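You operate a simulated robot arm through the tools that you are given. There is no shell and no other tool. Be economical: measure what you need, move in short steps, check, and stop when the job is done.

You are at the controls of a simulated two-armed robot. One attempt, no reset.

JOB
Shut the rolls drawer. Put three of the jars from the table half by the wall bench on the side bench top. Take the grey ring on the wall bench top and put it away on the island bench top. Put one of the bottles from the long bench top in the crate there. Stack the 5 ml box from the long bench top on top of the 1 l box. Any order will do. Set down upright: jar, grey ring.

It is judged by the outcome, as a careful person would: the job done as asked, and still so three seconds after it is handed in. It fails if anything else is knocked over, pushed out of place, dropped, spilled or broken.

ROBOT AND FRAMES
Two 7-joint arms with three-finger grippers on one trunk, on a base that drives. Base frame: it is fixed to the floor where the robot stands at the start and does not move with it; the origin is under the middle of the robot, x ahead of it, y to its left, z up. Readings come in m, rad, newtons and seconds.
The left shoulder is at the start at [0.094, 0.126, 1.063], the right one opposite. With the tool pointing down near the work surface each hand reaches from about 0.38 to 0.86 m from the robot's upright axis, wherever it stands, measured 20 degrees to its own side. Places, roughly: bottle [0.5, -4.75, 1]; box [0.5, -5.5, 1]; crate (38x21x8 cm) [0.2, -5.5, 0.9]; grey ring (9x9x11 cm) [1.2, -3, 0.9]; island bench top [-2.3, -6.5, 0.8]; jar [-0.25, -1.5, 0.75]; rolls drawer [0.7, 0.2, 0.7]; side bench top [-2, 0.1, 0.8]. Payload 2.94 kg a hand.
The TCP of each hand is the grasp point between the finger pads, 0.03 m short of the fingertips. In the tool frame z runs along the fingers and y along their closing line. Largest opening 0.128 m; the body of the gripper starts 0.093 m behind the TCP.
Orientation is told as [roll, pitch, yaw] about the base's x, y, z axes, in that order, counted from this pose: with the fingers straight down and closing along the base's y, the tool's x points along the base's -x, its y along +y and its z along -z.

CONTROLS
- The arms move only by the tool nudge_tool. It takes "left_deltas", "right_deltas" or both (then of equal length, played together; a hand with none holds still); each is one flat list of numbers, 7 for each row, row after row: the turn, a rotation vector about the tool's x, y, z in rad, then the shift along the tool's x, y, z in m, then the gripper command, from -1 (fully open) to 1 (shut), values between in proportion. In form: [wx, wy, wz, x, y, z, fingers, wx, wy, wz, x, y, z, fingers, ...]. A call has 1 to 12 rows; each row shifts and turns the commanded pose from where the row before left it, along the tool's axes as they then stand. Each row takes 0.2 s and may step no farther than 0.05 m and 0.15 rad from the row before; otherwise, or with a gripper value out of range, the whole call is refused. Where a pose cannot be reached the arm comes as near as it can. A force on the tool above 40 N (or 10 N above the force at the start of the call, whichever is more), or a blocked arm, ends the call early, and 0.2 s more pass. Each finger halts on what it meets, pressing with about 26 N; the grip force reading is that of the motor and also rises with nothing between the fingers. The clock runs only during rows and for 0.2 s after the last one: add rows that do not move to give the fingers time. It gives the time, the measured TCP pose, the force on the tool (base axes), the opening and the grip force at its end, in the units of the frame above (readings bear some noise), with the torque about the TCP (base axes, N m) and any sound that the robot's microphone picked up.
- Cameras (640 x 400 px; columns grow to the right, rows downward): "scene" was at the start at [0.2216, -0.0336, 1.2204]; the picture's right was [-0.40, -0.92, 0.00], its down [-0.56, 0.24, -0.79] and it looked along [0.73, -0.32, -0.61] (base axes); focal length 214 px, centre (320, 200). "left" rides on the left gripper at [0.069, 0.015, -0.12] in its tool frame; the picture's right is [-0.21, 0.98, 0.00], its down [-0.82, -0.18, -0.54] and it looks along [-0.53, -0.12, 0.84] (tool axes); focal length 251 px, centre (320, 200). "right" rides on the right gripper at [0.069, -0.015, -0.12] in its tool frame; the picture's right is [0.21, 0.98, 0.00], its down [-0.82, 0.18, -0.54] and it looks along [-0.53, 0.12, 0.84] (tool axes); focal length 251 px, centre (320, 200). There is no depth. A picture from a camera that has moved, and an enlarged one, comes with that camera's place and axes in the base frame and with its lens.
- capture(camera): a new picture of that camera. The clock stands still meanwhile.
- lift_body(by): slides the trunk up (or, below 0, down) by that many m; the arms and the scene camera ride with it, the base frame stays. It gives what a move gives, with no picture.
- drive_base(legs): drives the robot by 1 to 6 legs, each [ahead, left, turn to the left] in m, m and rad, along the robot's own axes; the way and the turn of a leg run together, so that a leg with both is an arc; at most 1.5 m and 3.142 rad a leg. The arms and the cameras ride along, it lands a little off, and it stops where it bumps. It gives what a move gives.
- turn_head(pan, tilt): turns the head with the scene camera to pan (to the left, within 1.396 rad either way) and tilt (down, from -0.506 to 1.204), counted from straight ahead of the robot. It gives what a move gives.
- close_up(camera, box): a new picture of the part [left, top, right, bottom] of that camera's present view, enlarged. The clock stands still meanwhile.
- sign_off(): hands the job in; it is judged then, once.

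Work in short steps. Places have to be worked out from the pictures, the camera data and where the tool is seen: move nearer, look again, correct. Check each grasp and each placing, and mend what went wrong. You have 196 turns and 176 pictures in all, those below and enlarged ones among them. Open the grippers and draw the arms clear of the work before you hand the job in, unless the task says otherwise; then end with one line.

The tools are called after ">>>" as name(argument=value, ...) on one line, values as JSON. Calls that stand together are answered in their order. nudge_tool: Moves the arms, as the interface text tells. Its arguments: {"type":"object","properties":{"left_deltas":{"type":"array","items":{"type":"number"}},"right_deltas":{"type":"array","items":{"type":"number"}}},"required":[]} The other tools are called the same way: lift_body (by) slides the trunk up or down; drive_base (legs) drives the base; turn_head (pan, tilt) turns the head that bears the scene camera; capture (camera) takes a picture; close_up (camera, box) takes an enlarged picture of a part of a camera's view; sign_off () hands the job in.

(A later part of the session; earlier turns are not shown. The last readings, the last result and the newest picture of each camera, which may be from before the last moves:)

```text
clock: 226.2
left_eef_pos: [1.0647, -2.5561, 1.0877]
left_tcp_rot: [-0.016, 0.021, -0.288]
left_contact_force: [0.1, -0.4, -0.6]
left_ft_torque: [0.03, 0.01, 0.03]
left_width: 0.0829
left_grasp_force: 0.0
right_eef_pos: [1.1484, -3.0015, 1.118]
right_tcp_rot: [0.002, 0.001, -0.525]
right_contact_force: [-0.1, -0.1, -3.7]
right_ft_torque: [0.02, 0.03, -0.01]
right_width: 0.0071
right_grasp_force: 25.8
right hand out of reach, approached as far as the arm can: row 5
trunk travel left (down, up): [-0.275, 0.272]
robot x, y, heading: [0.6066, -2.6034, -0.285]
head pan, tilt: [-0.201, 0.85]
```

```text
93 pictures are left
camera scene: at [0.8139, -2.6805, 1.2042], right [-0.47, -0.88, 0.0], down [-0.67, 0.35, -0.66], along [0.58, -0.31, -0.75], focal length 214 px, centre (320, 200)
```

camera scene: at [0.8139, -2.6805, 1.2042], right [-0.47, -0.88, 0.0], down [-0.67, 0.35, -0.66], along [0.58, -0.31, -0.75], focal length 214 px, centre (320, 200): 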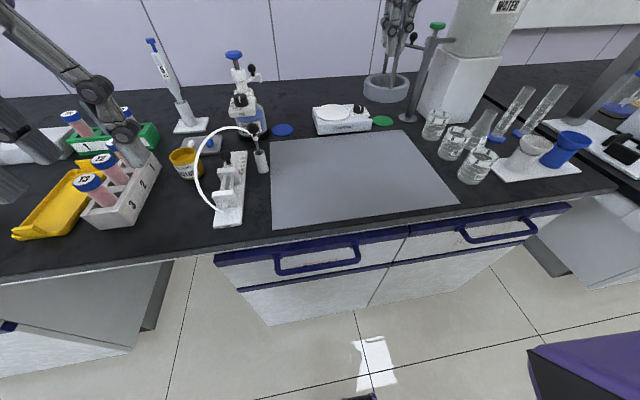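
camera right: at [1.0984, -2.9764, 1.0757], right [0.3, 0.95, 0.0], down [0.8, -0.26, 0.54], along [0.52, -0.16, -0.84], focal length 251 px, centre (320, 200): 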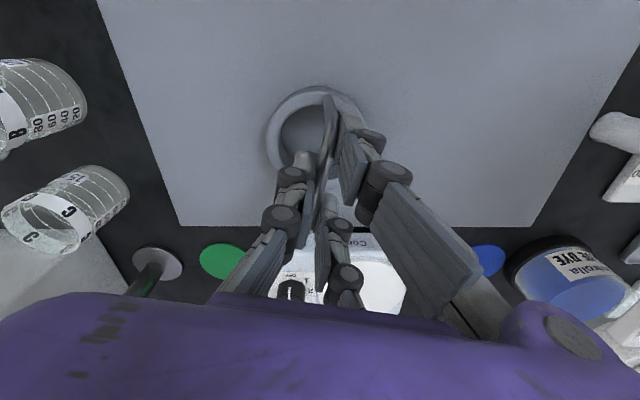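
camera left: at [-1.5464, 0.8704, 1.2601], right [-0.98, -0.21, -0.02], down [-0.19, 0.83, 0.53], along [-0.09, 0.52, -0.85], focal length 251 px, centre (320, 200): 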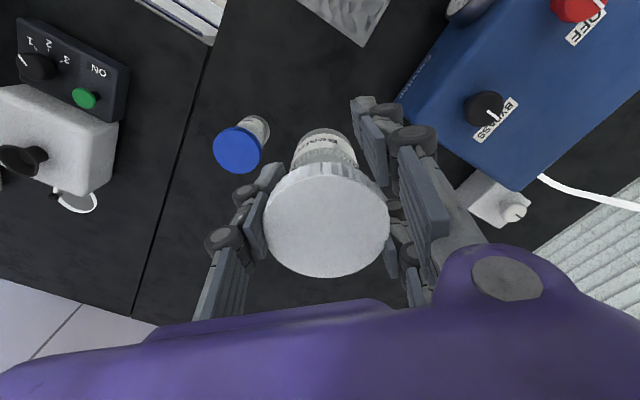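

The ring hangs securely. I back away from the bench and look south down the aisle.

>>> drive_base(legs=[[-0.45, 0, 0]])

>>> turn_head(pan=-1.35, tilt=0.35)

>>> capture(camera="scene")

```text
clock: 229.0
left_eef_pos: [0.6169, -2.425, 1.0872]
left_tcp_rot: [-0.016, 0.019, -0.279]
left_contact_force: [-0.9, -0.3, 0.3]
left_ft_torque: [-0.03, -0.06, 0.02]
left_width: 0.0833
left_grasp_force: 0.0
right_eef_pos: [0.705, -2.8694, 1.1191]
right_tcp_rot: [0.003, -0.001, -0.516]
right_contact_force: [-0.6, 0.0, -4.0]
right_ft_torque: [0.01, -0.01, -0.03]
right_width: 0.0067
right_grasp_force: 26.8
trunk travel left (down, up): [-0.275, 0.272]
robot x, y, heading: [0.1591, -2.4776, -0.282]
head pan, tilt: [-0.201, 0.85]
```

```text
clock: 230.4
left_eef_pos: [0.6176, -2.4239, 1.0879]
left_tcp_rot: [-0.017, 0.021, -0.281]
left_contact_force: [-0.9, 0.8, 0.5]
left_ft_torque: [0.0, -0.01, 0.02]
left_width: 0.0835
left_grasp_force: 0.0
right_eef_pos: [0.7055, -2.8702, 1.12]
right_tcp_rot: [0.003, 0.0, -0.516]
right_contact_force: [-0.1, -0.8, -4.4]
right_ft_torque: [0.0, 0.01, 0.01]
right_width: 0.0069
right_grasp_force: 25.7
trunk travel left (down, up): [-0.275, 0.272]
robot x, y, heading: [0.1606, -2.4738, -0.281]
head pan, tilt: [-1.349, 0.351]
```

```text
92 pictures are left
camera scene: at [0.2928, -2.6071, 1.2481], right [-1.0, 0.05, 0.0], down [0.02, 0.34, -0.94], along [-0.05, -0.94, -0.34], focal length 214 px, centre (320, 200)
```

scene: 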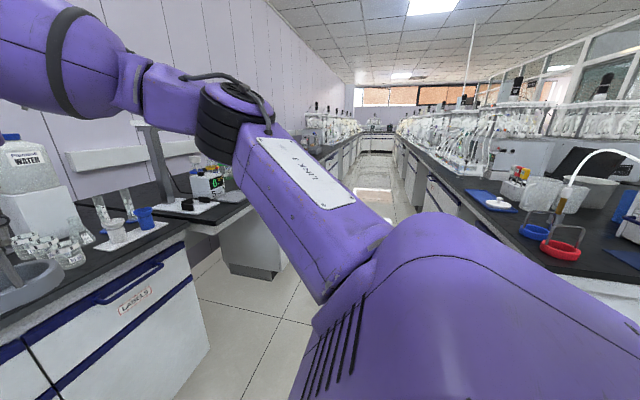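

The island's near end is just to the right (south-west). I turn a bit right to see its top.

>>> drive_base(legs=[[0, 0.15, -0.7]])

>>> turn_head(pan=-1.2, tilt=0.45)

>>> capture(camera="scene")

```text
clock: 232.7
left_eef_pos: [0.6286, -2.6117, 1.0882]
left_tcp_rot: [-0.018, 0.02, -0.982]
left_contact_force: [0.1, 0.1, -0.2]
left_ft_torque: [0.01, 0.03, -0.01]
left_width: 0.0829
left_grasp_force: 0.0
right_eef_pos: [0.409, -3.0097, 1.1195]
right_tcp_rot: [0.004, -0.001, -1.219]
right_contact_force: [-0.1, 0.0, -2.8]
right_ft_torque: [0.02, 0.02, -0.01]
right_width: 0.0068
right_grasp_force: 25.8
trunk travel left (down, up): [-0.275, 0.272]
robot x, y, heading: [0.2513, -2.3574, -0.981]
head pan, tilt: [-1.349, 0.351]
```

```text
clock: 233.4
left_eef_pos: [0.6298, -2.6122, 1.0889]
left_tcp_rot: [-0.018, 0.022, -0.979]
left_contact_force: [0.4, -0.1, -1.2]
left_ft_torque: [0.0, 0.0, -0.02]
left_width: 0.0831
left_grasp_force: 0.1
right_eef_pos: [0.4092, -3.0091, 1.12]
right_tcp_rot: [0.006, -0.002, -1.217]
right_contact_force: [-0.3, -0.2, -2.9]
right_ft_torque: [0.02, 0.03, 0.0]
right_width: 0.0067
right_grasp_force: 25.4
trunk travel left (down, up): [-0.275, 0.272]
robot x, y, heading: [0.2464, -2.3596, -0.977]
head pan, tilt: [-1.201, 0.45]
```

```text
91 pictures are left
camera scene: at [0.2739, -2.5502, 1.2389], right [-0.82, 0.57, 0.0], down [0.25, 0.36, -0.9], along [-0.51, -0.74, -0.44], focal length 214 px, centre (320, 200)
```

scene: 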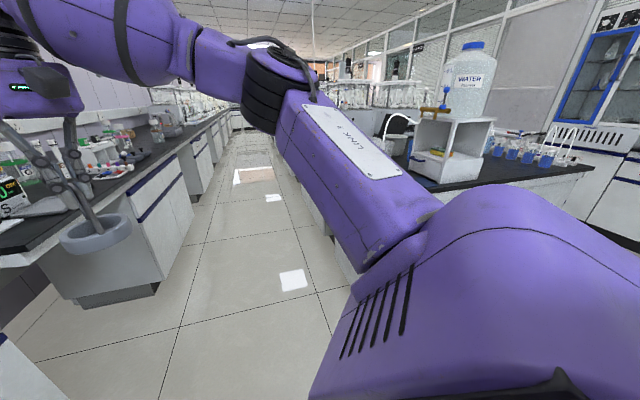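

>>> drive_base(legs=[[0, 0, -1.1]])

>>> turn_head(pan=0.15, tilt=0.55)

>>> capture(camera="scene")

```text
clock: 236.6
left_eef_pos: [0.1821, -2.812, 1.0869]
left_tcp_rot: [-0.016, 0.019, -2.105]
left_contact_force: [0.6, 0.0, 0.6]
left_ft_torque: [0.01, 0.01, -0.05]
left_width: 0.0832
left_grasp_force: 0.0
right_eef_pos: [-0.2714, -2.7847, 1.1204]
right_tcp_rot: [0.003, 0.0, -2.34]
right_contact_force: [0.3, 0.0, -3.6]
right_ft_torque: [0.01, -0.02, -0.01]
right_width: 0.0071
right_grasp_force: 26.5
trunk travel left (down, up): [-0.275, 0.272]
robot x, y, heading: [0.2461, -2.359, -2.102]
head pan, tilt: [-1.201, 0.45]
```

```text
clock: 238.1
left_eef_pos: [0.1818, -2.8122, 1.0886]
left_tcp_rot: [-0.018, 0.019, -2.106]
left_contact_force: [0.2, -0.3, 0.6]
left_ft_torque: [-0.01, -0.01, -0.01]
left_width: 0.083
left_grasp_force: 0.1
right_eef_pos: [-0.272, -2.7856, 1.1195]
right_tcp_rot: [0.003, -0.003, -2.34]
right_contact_force: [0.0, -0.9, -2.5]
right_ft_torque: [0.01, 0.01, -0.01]
right_width: 0.007
right_grasp_force: 26.1
trunk travel left (down, up): [-0.275, 0.272]
robot x, y, heading: [0.2476, -2.3577, -2.097]
head pan, tilt: [0.15, 0.55]
```

```text
90 pictures are left
camera scene: at [0.1409, -2.5628, 1.2299], right [-0.93, 0.37, 0.0], down [0.19, 0.48, -0.85], along [-0.32, -0.79, -0.52], focal length 214 px, centre (320, 200)
```

scene: 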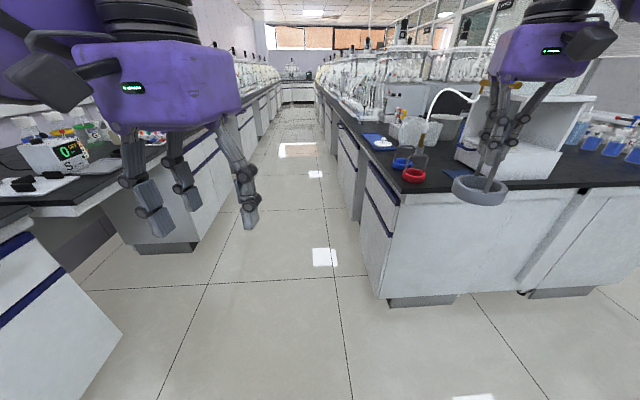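

>>> close_up(camera="scene", box=[330, 90, 570, 220])

```text
2.67 times, centred on (450, 155) of scene
camera zoom: at [0.1409, -2.5628, 1.2299], right [-0.93, 0.37, 0.0], down [0.19, 0.48, -0.85], along [-0.32, -0.79, -0.52], focal length 572 px, centre (-27, 320)
```

zoom: 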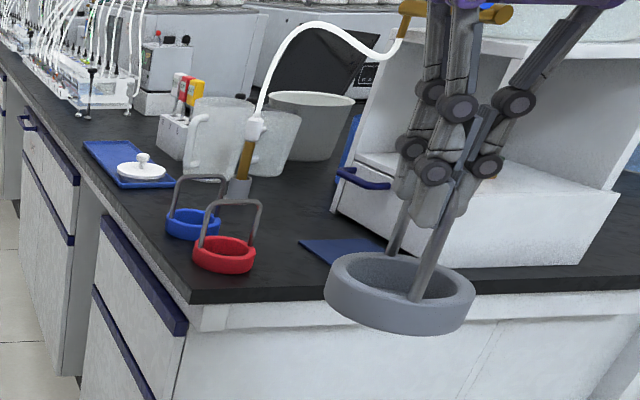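

The island corner holds a red and a blue ring. The free patch just south of the blue ring, near n=-3.41, suits the grey one. I turn to face west and enter the aisle alongside.

>>> drive_base(legs=[[0, 0, -1.33], [-0.3, 0, 0], [0, 1.35, 0]])

>>> turn_head(pan=-0.2, tilt=0.75)

>>> capture(camera="scene")

```text
clock: 254.8
left_eef_pos: [-0.3124, -3.7451, 1.088]
left_tcp_rot: [-0.018, 0.018, 2.841]
left_contact_force: [-0.1, 0.0, 0.7]
left_ft_torque: [0.01, -0.02, -0.01]
left_width: 0.0828
left_grasp_force: 0.0
right_eef_pos: [-0.3901, -3.2972, 1.119]
right_tcp_rot: [0.002, -0.001, 2.607]
right_contact_force: [0.5, 0.2, -3.6]
right_ft_torque: [-0.02, -0.02, -0.01]
right_width: 0.0071
right_grasp_force: 26.1
trunk travel left (down, up): [-0.275, 0.272]
robot x, y, heading: [0.1434, -3.7023, 2.841]
head pan, tilt: [0.15, 0.55]
```

```text
clock: 255.6
left_eef_pos: [-0.3122, -3.7447, 1.0873]
left_tcp_rot: [-0.018, 0.022, 2.841]
left_contact_force: [0.2, 0.0, 0.2]
left_ft_torque: [-0.01, -0.01, -0.01]
left_width: 0.0834
left_grasp_force: 0.0
right_eef_pos: [-0.3921, -3.2977, 1.1188]
right_tcp_rot: [0.005, -0.002, 2.604]
right_contact_force: [-0.2, 0.0, -3.6]
right_ft_torque: [0.0, -0.03, -0.01]
right_width: 0.0067
right_grasp_force: 26.0
trunk travel left (down, up): [-0.275, 0.272]
robot x, y, heading: [0.1474, -3.706, 2.837]
head pan, tilt: [-0.201, 0.75]
```

```text
88 pictures are left
camera scene: at [-0.0639, -3.6202, 1.2125], right [0.48, 0.88, 0.0], down [0.6, -0.33, -0.73], along [-0.64, 0.35, -0.68], focal length 214 px, centre (320, 200)
```

scene: 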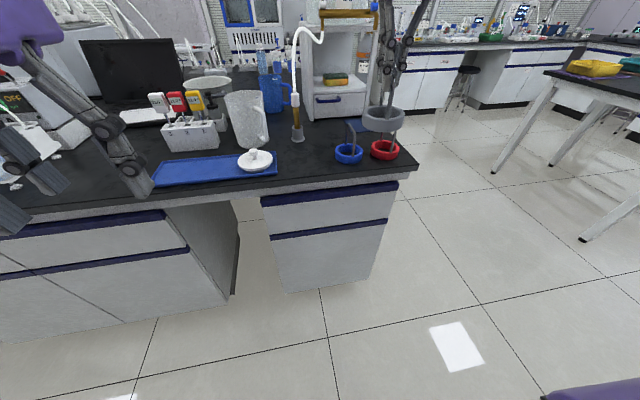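

The gap between the blue tray and blue ring is about 18 cm, with its centre near (-0.577, -3.389). I move the base in, then the ring above it.

>>> drive_base(legs=[[0.12, 0.1, 0]])

>>> nudge_tool(right_deltas=[0, 0, 0, -0.009, 0.024, 0, 1, 0, 0, 0, -0.009, 0.024, 0, 1, 0, 0, 0, 0, 0, 0, 1])

>>> capture(camera="scene")

>>> capture(camera="right")

```text
clock: 257.1
left_eef_pos: [-0.4581, -3.8063, 1.0887]
left_tcp_rot: [-0.016, 0.019, 2.841]
left_contact_force: [-0.8, 0.4, 0.2]
left_ft_torque: [0.02, -0.05, -0.03]
left_width: 0.0832
left_grasp_force: 0.0
right_eef_pos: [-0.5381, -3.3597, 1.1193]
right_tcp_rot: [0.004, -0.002, 2.606]
right_contact_force: [-0.3, 0.7, -3.7]
right_ft_torque: [-0.02, -0.03, 0.03]
right_width: 0.0066
right_grasp_force: 26.7
trunk travel left (down, up): [-0.275, 0.272]
robot x, y, heading: [-0.0008, -3.7657, 2.846]
head pan, tilt: [-0.201, 0.75]
```

```text
clock: 257.9
left_eef_pos: [-0.4586, -3.8059, 1.0885]
left_tcp_rot: [-0.016, 0.02, 2.841]
left_contact_force: [-0.2, 0.1, 0.6]
left_ft_torque: [-0.02, 0.0, 0.01]
left_width: 0.083
left_grasp_force: 0.0
right_eef_pos: [-0.5319, -3.377, 1.1128]
right_tcp_rot: [0.004, -0.002, 2.605]
right_contact_force: [-0.1, 0.4, -3.4]
right_ft_torque: [-0.02, -0.01, -0.01]
right_width: 0.0067
right_grasp_force: 25.6
right hand out of reach, approached as far as the arm can: row 1, 2
trunk travel left (down, up): [-0.275, 0.272]
robot x, y, heading: [-0.0011, -3.764, 2.846]
head pan, tilt: [-0.201, 0.75]
```

```text
87 pictures are left
camera scene: at [-0.2096, -3.6815, 1.2125], right [0.48, 0.88, 0.0], down [0.6, -0.33, -0.73], along [-0.64, 0.35, -0.68], focal length 214 px, centre (320, 200)
```

scene: 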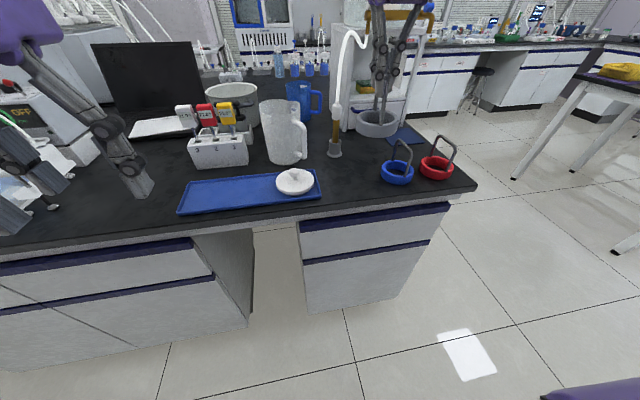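

```text
86 pictures are left
camera right: at [-0.4638, -3.4002, 1.2322], right [-0.31, -0.95, 0.0], down [-0.8, 0.27, 0.54], along [-0.52, 0.17, -0.84], focal length 251 px, centre (320, 200)
```

right: 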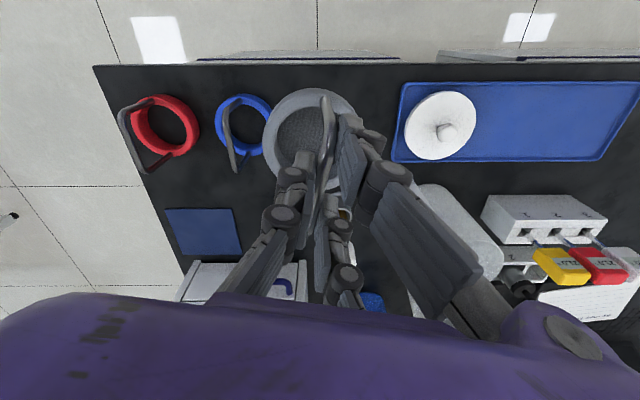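

>>> close_up(camera="scene", box=[270, 0, 470, 200])

>>> capture(camera="left")

```text
2.00 times, centred on (370, 100) of scene
camera zoom: at [-0.2096, -3.6815, 1.2125], right [0.48, 0.88, 0.0], down [0.6, -0.33, -0.73], along [-0.64, 0.35, -0.68], focal length 429 px, centre (220, 400)
```

zoom: 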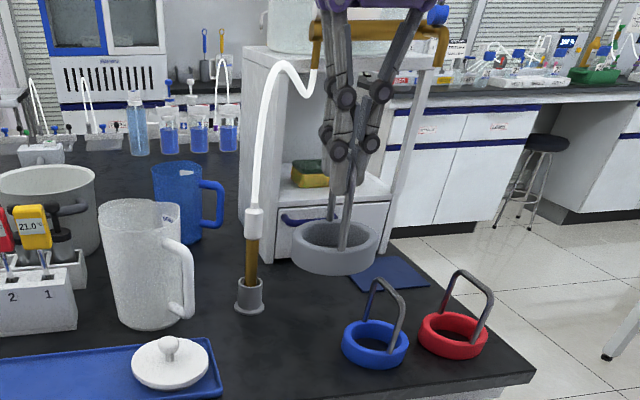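

```text
84 pictures are left
camera left: at [-0.4003, -3.8424, 1.2099], right [-0.49, -0.87, -0.02], down [-0.74, 0.41, 0.53], along [-0.45, 0.28, -0.85], focal length 251 px, centre (320, 200)
```

left: 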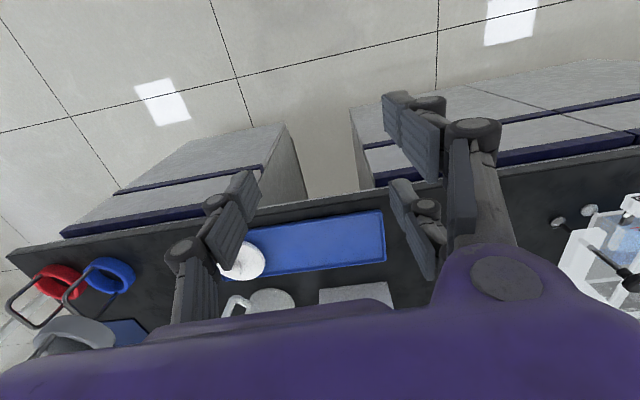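

Tubing is about 12 cm behind the spot, so it's workable. I shift the base 4 cm ahead and 2.5 cm left to put the ring over (-0.577, -3.389).

>>> drive_base(legs=[[0.04, 0.025, 0]])

>>> nudge_tool(right_deltas=[0, 0, 0, 0, 0, 0.04, 1, 0, 0, 0, 0, 0, 0.04, 1, 0, 0, 0, 0, 0, 0.02, 1, 0, 0, 0, 0, 0, 0.0, 1])

>>> capture(camera="right")

>>> close_up(camera="scene", box=[250, 20, 450, 220])

```text
clock: 258.9
left_eef_pos: [-0.5036, -3.8186, 1.0886]
left_tcp_rot: [-0.018, 0.022, 2.841]
left_contact_force: [-0.1, 0.4, -1.2]
left_ft_torque: [0.06, -0.07, -0.03]
left_width: 0.0829
left_grasp_force: 0.0
right_eef_pos: [-0.5789, -3.3901, 1.1132]
right_tcp_rot: [0.004, -0.002, 2.607]
right_contact_force: [-0.1, -0.5, -4.9]
right_ft_torque: [-0.01, -0.03, -0.02]
right_width: 0.0069
right_grasp_force: 25.7
trunk travel left (down, up): [-0.275, 0.272]
robot x, y, heading: [-0.0442, -3.7784, 2.845]
head pan, tilt: [-0.201, 0.75]
```

```text
clock: 259.9
left_eef_pos: [-0.5026, -3.8193, 1.0877]
left_tcp_rot: [-0.019, 0.02, 2.842]
left_contact_force: [-0.2, 0.0, 0.0]
left_ft_torque: [0.03, 0.03, -0.05]
left_width: 0.0832
left_grasp_force: 0.1
right_eef_pos: [-0.5782, -3.3923, 1.0159]
right_tcp_rot: [0.004, -0.002, 2.606]
right_contact_force: [-1.0, 0.1, -3.0]
right_ft_torque: [-0.04, -0.01, -0.01]
right_width: 0.0068
right_grasp_force: 25.8
trunk travel left (down, up): [-0.275, 0.272]
robot x, y, heading: [-0.0478, -3.7744, 2.843]
head pan, tilt: [-0.201, 0.75]
```

```text
83 pictures are left
camera right: at [-0.5094, -3.4158, 1.134], right [-0.31, -0.95, 0.0], down [-0.8, 0.26, 0.54], along [-0.52, 0.17, -0.84], focal length 251 px, centre (320, 200)
```

right: 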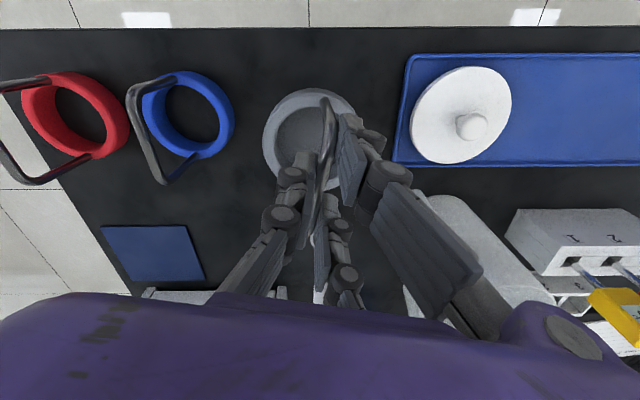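

```text
2.00 times, centred on (350, 120) of scene
camera zoom: at [-0.2557, -3.694, 1.2125], right [0.48, 0.88, 0.0], down [0.6, -0.33, -0.73], along [-0.64, 0.35, -0.68], focal length 429 px, centre (260, 360)
```

zoom: 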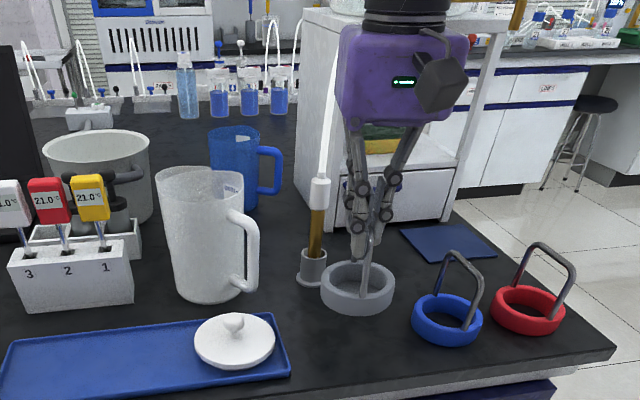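

Nicely placed over the gap. Lower to contact.

>>> nudge_tool(right_deltas=[0, 0, 0, 0, 0, 0.03, 1, 0, 0, 0, 0, 0, 0.022, 1, 0, 0, 0, 0, 0, 0, 1])

>>> nudge_tool(right_deltas=[0, 0, 0, 0, 0, 0.005, 1, 0, 0, 0, 0, 0, 0, 1])

>>> close_up(camera="scene", box=[270, 100, 410, 200])

```text
clock: 260.6
left_eef_pos: [-0.5041, -3.8202, 1.0881]
left_tcp_rot: [-0.017, 0.02, 2.843]
left_contact_force: [0.2, -0.1, 1.3]
left_ft_torque: [-0.05, -0.02, 0.0]
left_width: 0.0833
left_grasp_force: 0.0
right_eef_pos: [-0.5765, -3.391, 0.9626]
right_tcp_rot: [0.003, 0.0, 2.605]
right_contact_force: [-0.3, 1.1, -3.4]
right_ft_torque: [0.01, 0.0, 0.01]
right_width: 0.0072
right_grasp_force: 25.4
trunk travel left (down, up): [-0.275, 0.272]
robot x, y, heading: [-0.0432, -3.7743, 2.843]
head pan, tilt: [-0.201, 0.75]
```

```text
clock: 261.2
left_eef_pos: [-0.5036, -3.8187, 1.088]
left_tcp_rot: [-0.016, 0.021, 2.842]
left_contact_force: [-0.1, 0.3, 0.3]
left_ft_torque: [0.02, -0.02, 0.02]
left_width: 0.0832
left_grasp_force: 0.0
right_eef_pos: [-0.5785, -3.3907, 0.9569]
right_tcp_rot: [0.004, -0.001, 2.606]
right_contact_force: [-0.2, -0.4, -4.0]
right_ft_torque: [-0.04, -0.04, 0.0]
right_width: 0.0069
right_grasp_force: 26.0
trunk travel left (down, up): [-0.275, 0.272]
robot x, y, heading: [-0.0447, -3.7738, 2.847]
head pan, tilt: [-0.201, 0.75]
```

```text
4.00 times, centred on (340, 150) of scene
camera zoom: at [-0.2556, -3.694, 1.2125], right [0.48, 0.88, 0.0], down [0.6, -0.33, -0.73], along [-0.64, 0.35, -0.68], focal length 858 px, centre (240, 400)
```

zoom: 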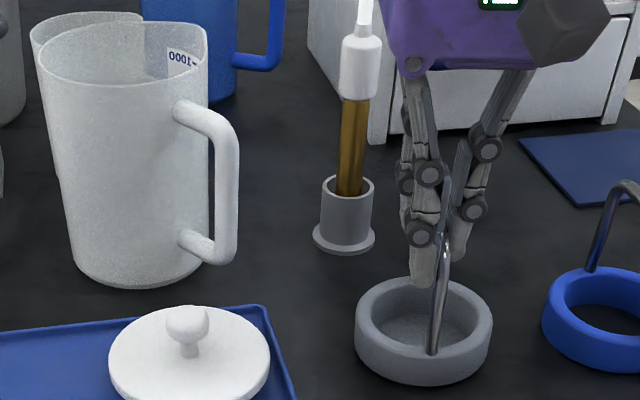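

>>> nudge_tool(right_deltas=[0, 0, 0, 0, 0, 0.004, 1, 0, 0, 0, 0, 0, 0, 1])

>>> nudge_tool(right_deltas=[0, 0, 0, 0, 0, 0.003, 1, 0, 0, 0, 0, 0, 0, 1])

```text
clock: 261.9
left_eef_pos: [-0.5027, -3.8192, 1.0893]
left_tcp_rot: [-0.018, 0.02, 2.843]
left_contact_force: [-0.1, 0.4, 0.3]
left_ft_torque: [0.0, 0.0, 0.0]
left_width: 0.0834
left_grasp_force: 0.0
right_eef_pos: [-0.578, -3.3893, 0.9538]
right_tcp_rot: [0.006, -0.005, 2.606]
right_contact_force: [2.6, 3.6, 9.5]
right_ft_torque: [0.06, 0.21, -0.07]
right_width: 0.0068
right_grasp_force: 26.0
trunk travel left (down, up): [-0.275, 0.272]
robot x, y, heading: [-0.0466, -3.7758, 2.845]
head pan, tilt: [-0.201, 0.75]
```

```text
clock: 262.4
left_eef_pos: [-0.5017, -3.818, 1.0909]
left_tcp_rot: [-0.016, 0.016, 2.84]
left_contact_force: [-0.1, 1.0, 0.2]
left_ft_torque: [0.04, 0.0, -0.01]
left_width: 0.0834
left_grasp_force: 0.0
right_eef_pos: [-0.5765, -3.3896, 0.9515]
right_tcp_rot: [0.005, -0.005, 2.606]
right_contact_force: [2.9, 6.0, 17.8]
right_ft_torque: [-0.04, 0.04, -0.01]
right_width: 0.0066
right_grasp_force: 26.2
trunk travel left (down, up): [-0.275, 0.272]
robot x, y, heading: [-0.048, -3.7748, 2.85]
head pan, tilt: [-0.201, 0.75]
```

Ring is down. Open, then rise and check.

>>> nudge_tool(right_deltas=[0, 0, 0, 0, 0, -0.001, 0.5, 0, 0, 0, 0, 0, 0, 0.4, 0, 0, 0, 0, 0, 0, 0.4, 0, 0, 0, 0, 0, -0.03, 0.4, 0, 0, 0, 0, 0, -0.04, 0.4, 0, 0, 0, 0, 0, -0.04, 0.4, 0, 0, 0, 0, 0, -0.04, 0.4, 0, 0, 0, 0.05, 0, 0, 0.4])

>>> capture(camera="scene")

```text
clock: 264.2
left_eef_pos: [-0.5023, -3.8202, 1.0887]
left_tcp_rot: [-0.017, 0.018, 2.841]
left_contact_force: [0.6, 0.3, -0.3]
left_ft_torque: [0.06, 0.03, 0.0]
left_width: 0.0832
left_grasp_force: 0.0
right_eef_pos: [-0.5354, -3.4133, 1.0987]
right_tcp_rot: [0.005, -0.006, 2.608]
right_contact_force: [0.5, -0.8, 0.6]
right_ft_torque: [0.02, 0.04, 0.02]
right_width: 0.0384
right_grasp_force: 0.1
trunk travel left (down, up): [-0.275, 0.272]
robot x, y, heading: [-0.048, -3.7763, 2.851]
head pan, tilt: [-0.201, 0.75]
```

```text
80 pictures are left
camera scene: at [-0.2529, -3.6946, 1.213], right [0.48, 0.88, 0.0], down [0.6, -0.32, -0.73], along [-0.64, 0.35, -0.68], focal length 214 px, centre (320, 200)
```

scene: 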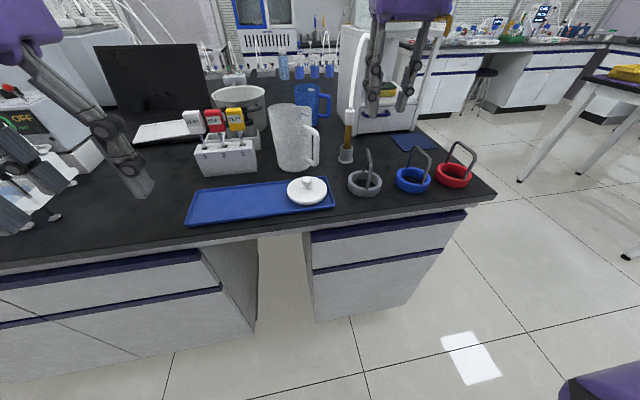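

The grey ring stands beside the others. Now the long bench: retract, raise the trunk for clearance, back off and turn to face east.

>>> nudge_tool(right_deltas=[0, 0, 0, 0.045, 0, -0.01, 0.4, 0, 0, 0, 0.045, 0, -0.01, 0.4])

>>> lift_body(by=0.15)

>>> drive_base(legs=[[-0.1, 0, 0], [0, 0, 1.57], [0, 0, 1.57]])

>>> turn_head(pan=-0.6, tilt=0.5)

>>> capture(camera="scene")

```text
clock: 264.9
left_eef_pos: [-0.5032, -3.8199, 1.0886]
left_tcp_rot: [-0.017, 0.02, 2.843]
left_contact_force: [0.8, -0.6, -0.5]
left_ft_torque: [0.0, 0.01, -0.01]
left_width: 0.0829
left_grasp_force: 0.1
right_eef_pos: [-0.4575, -3.4626, 1.1172]
right_tcp_rot: [0.005, -0.003, 2.606]
right_contact_force: [0.2, -0.5, -0.1]
right_ft_torque: [0.0, 0.0, -0.03]
right_width: 0.0383
right_grasp_force: 0.1
trunk travel left (down, up): [-0.275, 0.272]
robot x, y, heading: [-0.045, -3.7762, 2.85]
head pan, tilt: [-0.201, 0.75]
```

```text
clock: 266.6
left_eef_pos: [-0.5039, -3.8191, 1.2383]
left_tcp_rot: [-0.015, 0.019, 2.843]
left_contact_force: [0.0, 0.4, -0.4]
left_ft_torque: [0.0, -0.03, 0.01]
left_width: 0.0832
left_grasp_force: 0.0
right_eef_pos: [-0.4591, -3.4607, 1.2707]
right_tcp_rot: [0.004, -0.001, 2.609]
right_contact_force: [1.0, -0.8, 0.2]
right_ft_torque: [0.02, -0.02, -0.01]
right_width: 0.0381
right_grasp_force: 0.1
trunk travel left (down, up): [-0.425, 0.122]
robot x, y, heading: [-0.0495, -3.7749, 2.844]
head pan, tilt: [-0.201, 0.75]
```

```text
clock: 275.4
left_eef_pos: [0.5068, -3.7652, 1.2376]
left_tcp_rot: [-0.018, 0.02, -0.307]
left_contact_force: [-0.6, -0.1, 0.4]
left_ft_torque: [-0.01, 0.01, -0.01]
left_width: 0.0834
left_grasp_force: 0.0
right_eef_pos: [0.4592, -4.1236, 1.27]
right_tcp_rot: [0.005, -0.002, -0.541]
right_contact_force: [0.4, -0.3, -1.0]
right_ft_torque: [0.02, 0.0, 0.02]
right_width: 0.0386
right_grasp_force: 0.1
trunk travel left (down, up): [-0.425, 0.122]
robot x, y, heading: [0.052, -3.8094, -0.307]
head pan, tilt: [-0.201, 0.75]
```

```text
clock: 276.2
left_eef_pos: [0.507, -3.7653, 1.238]
left_tcp_rot: [-0.018, 0.018, -0.308]
left_contact_force: [0.8, 0.4, -1.2]
left_ft_torque: [0.02, 0.01, -0.01]
left_width: 0.0831
left_grasp_force: 0.0
right_eef_pos: [0.4581, -4.1227, 1.27]
right_tcp_rot: [0.003, -0.003, -0.542]
right_contact_force: [0.6, -0.4, 0.1]
right_ft_torque: [0.0, -0.01, 0.04]
right_width: 0.0387
right_grasp_force: 0.0
trunk travel left (down, up): [-0.425, 0.122]
robot x, y, heading: [0.0479, -3.8066, -0.299]
head pan, tilt: [-0.6, 0.499]
```

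```text
79 pictures are left
camera scene: at [0.2028, -3.9062, 1.386], right [-0.79, -0.62, 0.0], down [-0.3, 0.38, -0.88], along [0.54, -0.69, -0.48], focal length 214 px, centre (320, 200)
```

scene: 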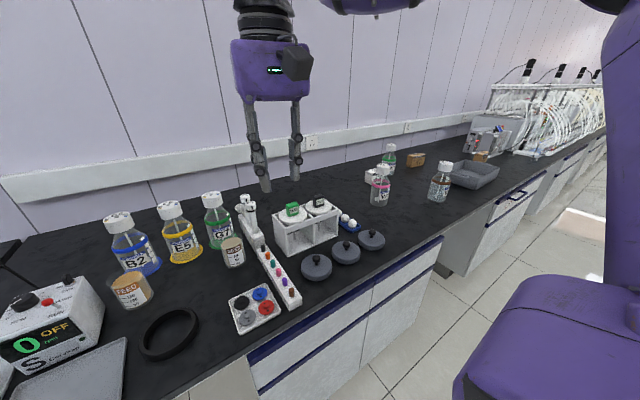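

The bottles, boxes and grey crate are further along this bench. I sidestep south about 1.1 m.

>>> drive_base(legs=[[0, -1.1, 0.01]])

>>> turn_head(pan=-0.3, tilt=0.65)

>>> capture(camera="scene")

```text
clock: 286.2
left_eef_pos: [0.1887, -4.8117, 1.2392]
left_tcp_rot: [-0.017, 0.019, -0.284]
left_contact_force: [-0.1, 0.5, 0.0]
left_ft_torque: [0.0, -0.03, 0.01]
left_width: 0.0832
left_grasp_force: 0.2
right_eef_pos: [0.1479, -5.1714, 1.2715]
right_tcp_rot: [0.004, -0.001, -0.52]
right_contact_force: [-0.3, 1.2, -0.6]
right_ft_torque: [0.0, -0.04, -0.01]
right_width: 0.0382
right_grasp_force: 0.1
trunk travel left (down, up): [-0.425, 0.122]
robot x, y, heading: [-0.2687, -4.863, -0.281]
head pan, tilt: [-0.6, 0.499]
```

```text
clock: 287.0
left_eef_pos: [0.1881, -4.8133, 1.237]
left_tcp_rot: [-0.016, 0.019, -0.284]
left_contact_force: [0.1, 0.1, -0.2]
left_ft_torque: [0.02, -0.02, -0.03]
left_width: 0.0834
left_grasp_force: 0.1
right_eef_pos: [0.1471, -5.1716, 1.2708]
right_tcp_rot: [0.002, -0.001, -0.52]
right_contact_force: [0.6, -0.3, -0.4]
right_ft_torque: [0.01, 0.02, 0.0]
right_width: 0.0385
right_grasp_force: 0.0
trunk travel left (down, up): [-0.425, 0.122]
robot x, y, heading: [-0.2695, -4.8647, -0.279]
head pan, tilt: [-0.3, 0.649]
```

```text
78 pictures are left
camera scene: at [-0.0988, -4.9383, 1.3727], right [-0.55, -0.84, 0.0], down [-0.51, 0.33, -0.8], along [0.67, -0.44, -0.6], focal length 214 px, centre (320, 200)
```

scene: 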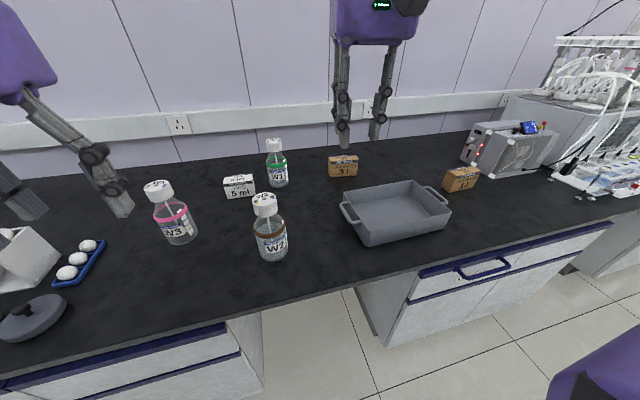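

>>> close_up(camera="scene", box=[210, 120, 490, 260])

```text
2.29 times, centred on (350, 190) of scene
camera zoom: at [-0.0988, -4.9383, 1.3727], right [-0.55, -0.84, 0.0], down [-0.51, 0.33, -0.8], along [0.67, -0.44, -0.6], focal length 490 px, centre (251, 223)
```

zoom: 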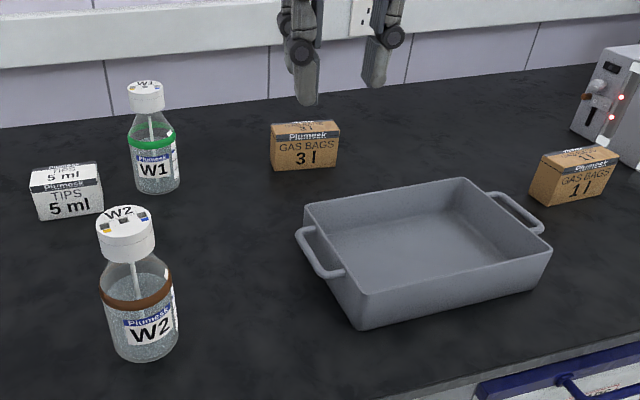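

The white 5 ml box, brown 1 l box, grey crate and bottles W1–W3 are all in view. I'll take W2 at about (0.33, -5.05) with the right hand, so I shift left 0.19 m and open the gripper.

>>> drive_base(legs=[[0, 0.19, 0]])

>>> nudge_tool(right_deltas=[0, 0, 0, -0.03, 0, 0, -0.5, 0, 0, 0, -0.03, 0, 0, -0.5, 0, 0, 0, -0.03, 0, 0, -0.5])

>>> turn_head(pan=-0.3, tilt=0.8)

>>> capture(camera="right")

>>> capture(camera="scene")

```text
clock: 289.3
left_eef_pos: [0.2394, -4.6303, 1.2384]
left_tcp_rot: [-0.018, 0.018, -0.281]
left_contact_force: [0.1, 0.3, -0.1]
left_ft_torque: [0.01, 0.01, 0.0]
left_width: 0.0831
left_grasp_force: 0.0
right_eef_pos: [0.2002, -4.9894, 1.2703]
right_tcp_rot: [0.004, -0.001, -0.52]
right_contact_force: [0.2, 0.6, -0.1]
right_ft_torque: [0.0, 0.01, -0.02]
right_width: 0.0384
right_grasp_force: 0.1
trunk travel left (down, up): [-0.425, 0.122]
robot x, y, heading: [-0.2148, -4.6814, -0.28]
head pan, tilt: [-0.3, 0.649]
```

```text
clock: 290.1
left_eef_pos: [0.2413, -4.6313, 1.2376]
left_tcp_rot: [-0.016, 0.021, -0.281]
left_contact_force: [0.2, -0.2, -0.3]
left_ft_torque: [0.03, 0.04, 0.02]
left_width: 0.0833
left_grasp_force: 0.1
right_eef_pos: [0.2792, -5.0355, 1.2687]
right_tcp_rot: [0.004, 0.001, -0.52]
right_contact_force: [0.7, -0.3, 0.4]
right_ft_torque: [0.03, 0.01, 0.01]
right_width: 0.0958
right_grasp_force: 0.2
trunk travel left (down, up): [-0.425, 0.122]
robot x, y, heading: [-0.2177, -4.6792, -0.28]
head pan, tilt: [-0.3, 0.649]
```

```text
clock: 290.8
left_eef_pos: [0.2397, -4.6293, 1.2381]
left_tcp_rot: [-0.018, 0.017, -0.284]
left_contact_force: [-1.0, 0.2, 0.0]
left_ft_torque: [-0.02, 0.01, -0.02]
left_width: 0.0834
left_grasp_force: 0.1
right_eef_pos: [0.2779, -5.0338, 1.2711]
right_tcp_rot: [0.004, -0.001, -0.518]
right_contact_force: [-0.7, -0.2, -0.5]
right_ft_torque: [-0.02, -0.03, 0.01]
right_width: 0.0962
right_grasp_force: 0.1
trunk travel left (down, up): [-0.425, 0.122]
robot x, y, heading: [-0.2113, -4.6819, -0.28]
head pan, tilt: [-0.3, 0.799]
```

```text
76 pictures are left
camera right: at [0.2107, -5.015, 1.3896], right [0.3, 0.95, 0.0], down [0.8, -0.25, 0.54], along [0.52, -0.16, -0.84], focal length 251 px, centre (320, 200)
```

right: 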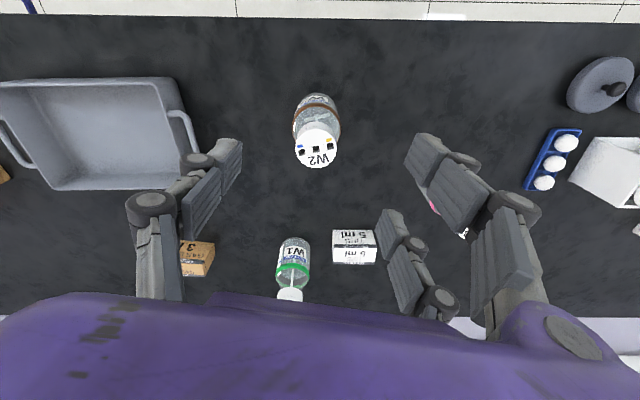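

```text
75 pictures are left
camera scene: at [-0.0515, -4.752, 1.3602], right [-0.55, -0.84, 0.0], down [-0.6, 0.39, -0.7], along [0.58, -0.38, -0.72], focal length 214 px, centre (320, 200)
```

scene: 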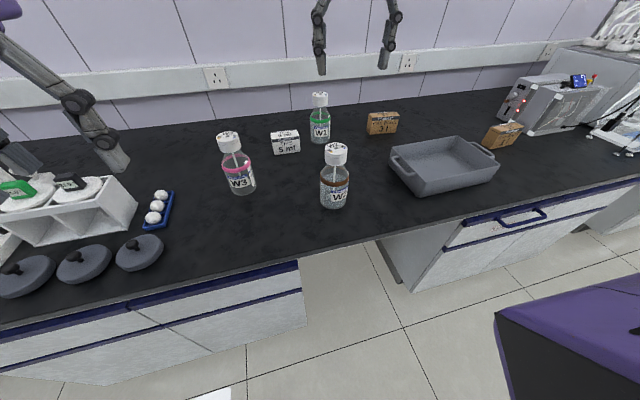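

W2's cap is at (0.337, -5.056), top z≈1.04. I align over it and lower partway.

>>> nudge_tool(right_deltas=[0, 0, 0, -0.031, 0.005, 0, -0.5, 0, 0, 0, -0.031, 0.005, 0, -0.5, 0, 0, 0, 0, 0, 0.045, -0.5, 0, 0, 0, 0, 0, 0.045, -0.5, 0, 0, 0, 0, 0, 0.045, -0.5, 0, 0, 0, 0, 0, 0, -0.5])

>>> capture(camera="right")

```text
clock: 292.2
left_eef_pos: [0.2396, -4.6281, 1.2386]
left_tcp_rot: [-0.019, 0.02, -0.283]
left_contact_force: [-0.1, 0.5, 0.3]
left_ft_torque: [0.02, 0.0, 0.01]
left_width: 0.0832
left_grasp_force: 0.0
right_eef_pos: [0.2889, -5.0618, 1.1352]
right_tcp_rot: [0.004, -0.003, -0.519]
right_contact_force: [1.0, -0.1, 0.3]
right_ft_torque: [-0.02, 0.0, 0.0]
right_width: 0.096
right_grasp_force: 0.0
right hand out of reach, approached as far as the arm can: row 1, 2
trunk travel left (down, up): [-0.425, 0.122]
robot x, y, heading: [-0.218, -4.6793, -0.283]
head pan, tilt: [-0.3, 0.799]
```

```text
74 pictures are left
camera right: at [0.2215, -5.0421, 1.2537], right [0.3, 0.95, 0.0], down [0.8, -0.25, 0.54], along [0.52, -0.16, -0.84], focal length 251 px, centre (320, 200)
```

right: 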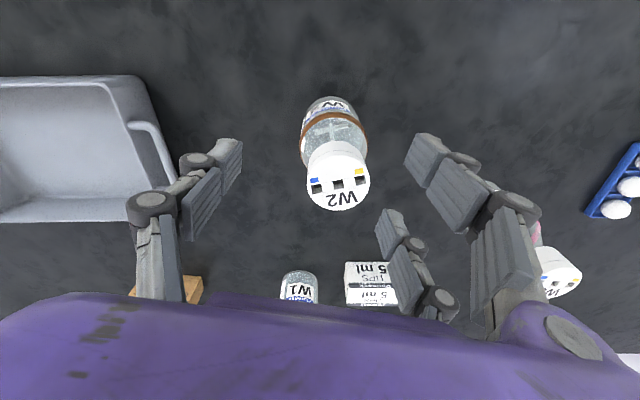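

>>> nudge_tool(right_deltas=[0, 0, 0, -0.019, 0.013, 0, -0.5, 0, 0, 0, -0.019, 0.013, 0, -0.5, 0, 0, 0, 0, 0, 0.03, -0.5, 0, 0, 0, 0, 0, 0, -0.5])

>>> capture(camera="right")

```text
clock: 293.2
left_eef_pos: [0.2397, -4.631, 1.2381]
left_tcp_rot: [-0.019, 0.019, -0.284]
left_contact_force: [1.1, 0.7, 0.0]
left_ft_torque: [0.03, -0.03, 0.0]
left_width: 0.083
left_grasp_force: 0.1
right_eef_pos: [0.3227, -5.0593, 1.1027]
right_tcp_rot: [0.003, -0.002, -0.518]
right_contact_force: [0.4, 0.2, -0.5]
right_ft_torque: [0.0, 0.04, 0.0]
right_width: 0.0959
right_grasp_force: 0.1
right hand out of reach, approached as far as the arm can: row 2
trunk travel left (down, up): [-0.425, 0.122]
robot x, y, heading: [-0.2191, -4.6801, -0.277]
head pan, tilt: [-0.3, 0.799]
```

```text
73 pictures are left
camera right: at [0.2558, -5.0406, 1.2226], right [0.3, 0.95, 0.0], down [0.8, -0.25, 0.54], along [0.52, -0.16, -0.84], focal length 251 px, centre (320, 200)
```

right: 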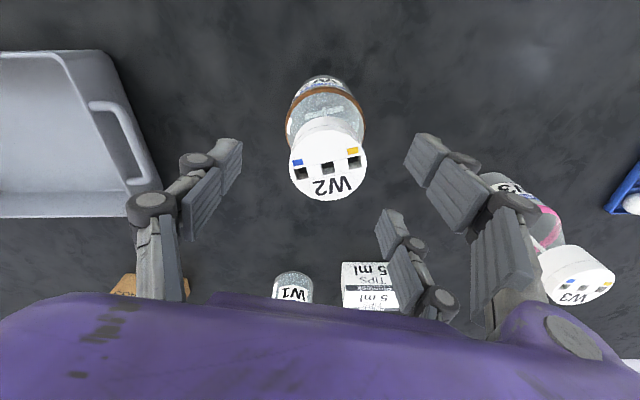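

>>> nudge_tool(right_deltas=[0, 0, 0, -0.005, 0.003, 0.03, -0.5, 0, 0, 0, -0.005, 0.003, 0.02, -0.5, 0, 0, 0, -0.004, 0.002, 0, -0.5, 0, 0, 0, 0, 0, 0, -0.5])

>>> capture(camera="right")

```text
clock: 294.2
left_eef_pos: [0.2409, -4.6301, 1.2386]
left_tcp_rot: [-0.017, 0.02, -0.283]
left_contact_force: [1.0, 0.3, -0.7]
left_ft_torque: [0.01, -0.03, -0.02]
left_width: 0.0829
left_grasp_force: 0.0
right_eef_pos: [0.3245, -5.0662, 1.0584]
right_tcp_rot: [0.003, -0.003, -0.519]
right_contact_force: [0.1, 0.4, 0.5]
right_ft_torque: [0.0, 0.0, 0.0]
right_width: 0.0959
right_grasp_force: 0.0
right hand out of reach, approached as far as the arm can: row 1, 2, 3
trunk travel left (down, up): [-0.425, 0.122]
robot x, y, heading: [-0.2161, -4.6773, -0.277]
head pan, tilt: [-0.3, 0.799]
```

```text
72 pictures are left
camera right: at [0.258, -5.0474, 1.1768], right [0.3, 0.95, 0.0], down [0.8, -0.25, 0.54], along [0.52, -0.16, -0.84], focal length 251 px, centre (320, 200)
```

right: 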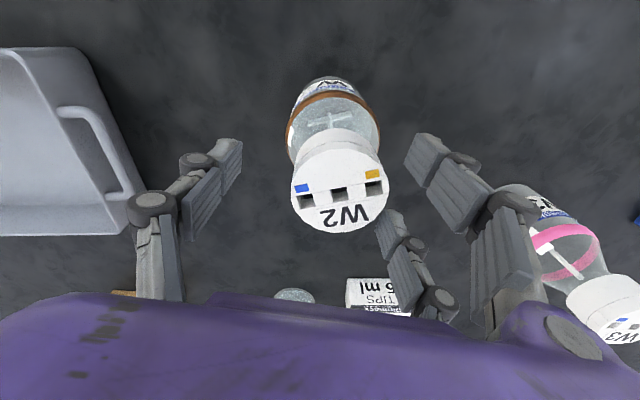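

Base nudge of 1 cm for alignment, then lower with the trunk.

>>> drive_base(legs=[[0.014, 0.011, 0]])

>>> capture(camera="right")

```text
clock: 295.0
left_eef_pos: [0.2542, -4.624, 1.2393]
left_tcp_rot: [-0.014, 0.017, -0.282]
left_contact_force: [-1.2, -0.3, -0.1]
left_ft_torque: [0.03, -0.04, -0.02]
left_width: 0.0831
left_grasp_force: 0.1
right_eef_pos: [0.3388, -5.0621, 1.0592]
right_tcp_rot: [0.003, -0.003, -0.52]
right_contact_force: [-0.1, -0.3, -0.4]
right_ft_torque: [0.03, -0.05, 0.01]
right_width: 0.0961
right_grasp_force: 0.0
trunk travel left (down, up): [-0.425, 0.122]
robot x, y, heading: [-0.2015, -4.6747, -0.281]
head pan, tilt: [-0.3, 0.799]
```

```text
71 pictures are left
camera right: at [0.2716, -5.0417, 1.178], right [0.3, 0.95, 0.0], down [0.8, -0.25, 0.54], along [0.52, -0.16, -0.84], focal length 251 px, centre (320, 200)
```

right: 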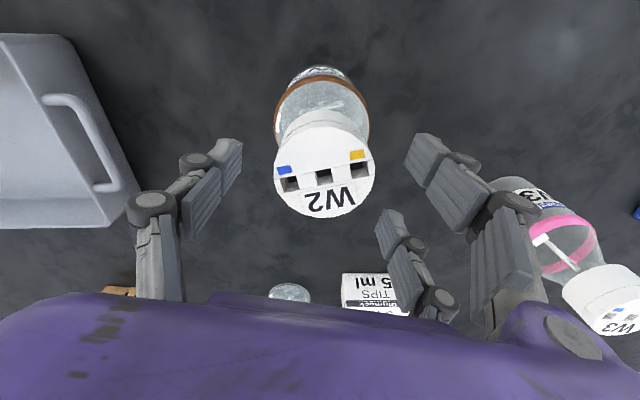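

Aligned. Lower with the trunk and grip the cap.

>>> lift_body(by=-0.046)

>>> nudge_tool(right_deltas=[0, 0, 0, 0, 0, 0, 1, 0, 0, 0, 0, 0, 0, 1, 0, 0, 0, 0, 0, 0, 1])

>>> capture(camera="scene")

```text
clock: 295.9
left_eef_pos: [0.2546, -4.6233, 1.192]
left_tcp_rot: [-0.018, 0.018, -0.284]
left_contact_force: [-0.9, -0.2, 0.1]
left_ft_torque: [0.0, -0.04, 0.02]
left_width: 0.083
left_grasp_force: 0.1
right_eef_pos: [0.3398, -5.0613, 1.0123]
right_tcp_rot: [0.003, -0.002, -0.52]
right_contact_force: [-0.4, -0.2, 0.2]
right_ft_torque: [0.0, 0.0, -0.01]
right_width: 0.0961
right_grasp_force: 0.1
trunk travel left (down, up): [-0.379, 0.168]
robot x, y, heading: [-0.2005, -4.6749, -0.285]
head pan, tilt: [-0.3, 0.799]
```

```text
clock: 296.7
left_eef_pos: [0.2542, -4.6229, 1.1927]
left_tcp_rot: [-0.017, 0.016, -0.283]
left_contact_force: [-0.2, -0.8, 0.5]
left_ft_torque: [0.01, -0.02, -0.03]
left_width: 0.083
left_grasp_force: 0.1
right_eef_pos: [0.3393, -5.0583, 1.0136]
right_tcp_rot: [0.005, -0.003, -0.52]
right_contact_force: [-3.5, 0.1, 9.9]
right_ft_torque: [-0.67, 0.55, -0.13]
right_width: 0.0514
right_grasp_force: 26.5
trunk travel left (down, up): [-0.379, 0.168]
robot x, y, heading: [-0.2014, -4.672, -0.276]
head pan, tilt: [-0.3, 0.799]
```

```text
70 pictures are left
camera scene: at [-0.0231, -4.7518, 1.3132], right [-0.58, -0.82, 0.0], down [-0.57, 0.4, -0.71], along [0.58, -0.41, -0.7], focal length 214 px, centre (320, 200)
```

scene: 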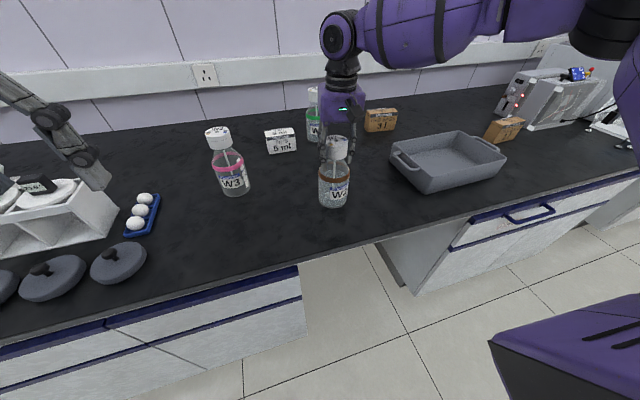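

Gripped at 0.051 m. I lift with the trunk 0.16 m.

>>> lift_body(by=0.16)

>>> capture(camera="scene")

>>> capture(camera="right")

```text
clock: 298.5
left_eef_pos: [0.2582, -4.6244, 1.3506]
left_tcp_rot: [-0.016, 0.022, -0.283]
left_contact_force: [0.4, -0.1, -0.2]
left_ft_torque: [0.0, 0.0, 0.01]
left_width: 0.0831
left_grasp_force: 0.0
right_eef_pos: [0.3031, -5.0502, 1.361]
right_tcp_rot: [0.082, -0.305, -0.533]
right_contact_force: [0.0, -1.3, -8.4]
right_ft_torque: [0.05, 0.2, -0.02]
right_width: 0.0507
right_grasp_force: 25.9
trunk travel left (down, up): [-0.539, 0.008]
robot x, y, heading: [-0.1963, -4.6749, -0.279]
head pan, tilt: [-0.3, 0.799]
```

```text
69 pictures are left
camera scene: at [-0.1196, -4.7215, 1.4899], right [-0.55, -0.84, 0.0], down [-0.6, 0.39, -0.7], along [0.58, -0.38, -0.72], focal length 214 px, centre (320, 200)
```

scene: 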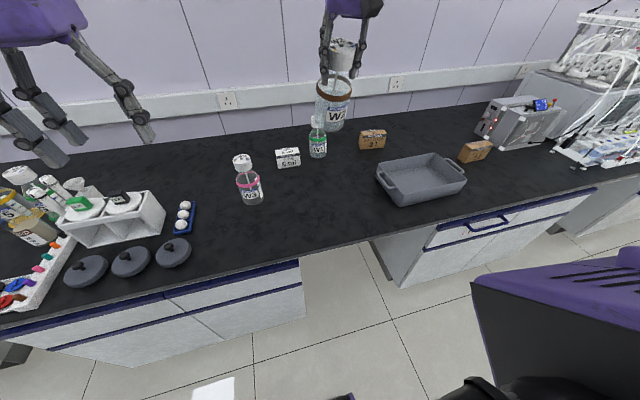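

```text
68 pictures are left
camera right: at [0.2046, -5.0219, 1.453], right [0.3, 0.95, 0.01], down [0.6, -0.19, 0.78], along [0.74, -0.22, -0.63], focal length 251 px, centre (320, 200)
```

right: 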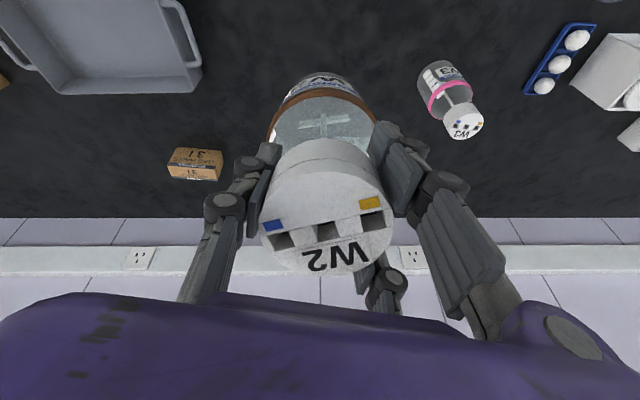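

The bottle is held, but the arm ended higher and tilted. I lower the trunk a bit and issue a still row to see what pose settles.

>>> lift_body(by=-0.15)

>>> nudge_tool(right_deltas=[0, 0, 0, 0, 0, 0, 1, 0, 0, 0, 0, 0, 0, 1])

```text
clock: 300.3
left_eef_pos: [0.2561, -4.6228, 1.2024]
left_tcp_rot: [-0.017, 0.02, -0.283]
left_contact_force: [-0.2, -0.9, -0.7]
left_ft_torque: [-0.01, 0.01, -0.01]
left_width: 0.083
left_grasp_force: 0.1
right_eef_pos: [0.3031, -5.0494, 1.215]
right_tcp_rot: [0.082, -0.311, -0.531]
right_contact_force: [0.0, 0.3, -7.5]
right_ft_torque: [0.05, 0.21, 0.03]
right_width: 0.0508
right_grasp_force: 25.9
trunk travel left (down, up): [-0.389, 0.158]
robot x, y, heading: [-0.2026, -4.6768, -0.275]
head pan, tilt: [-0.3, 0.799]
```

```text
clock: 300.9
left_eef_pos: [0.2564, -4.623, 1.2028]
left_tcp_rot: [-0.017, 0.02, -0.283]
left_contact_force: [-0.2, -0.3, -0.2]
left_ft_torque: [0.02, -0.05, 0.01]
left_width: 0.083
left_grasp_force: 0.1
right_eef_pos: [0.3019, -5.0491, 1.2156]
right_tcp_rot: [0.083, -0.311, -0.531]
right_contact_force: [-0.3, 0.0, -8.0]
right_ft_torque: [0.04, 0.18, -0.02]
right_width: 0.0508
right_grasp_force: 26.1
trunk travel left (down, up): [-0.389, 0.158]
robot x, y, heading: [-0.2011, -4.6711, -0.28]
head pan, tilt: [-0.3, 0.799]
```

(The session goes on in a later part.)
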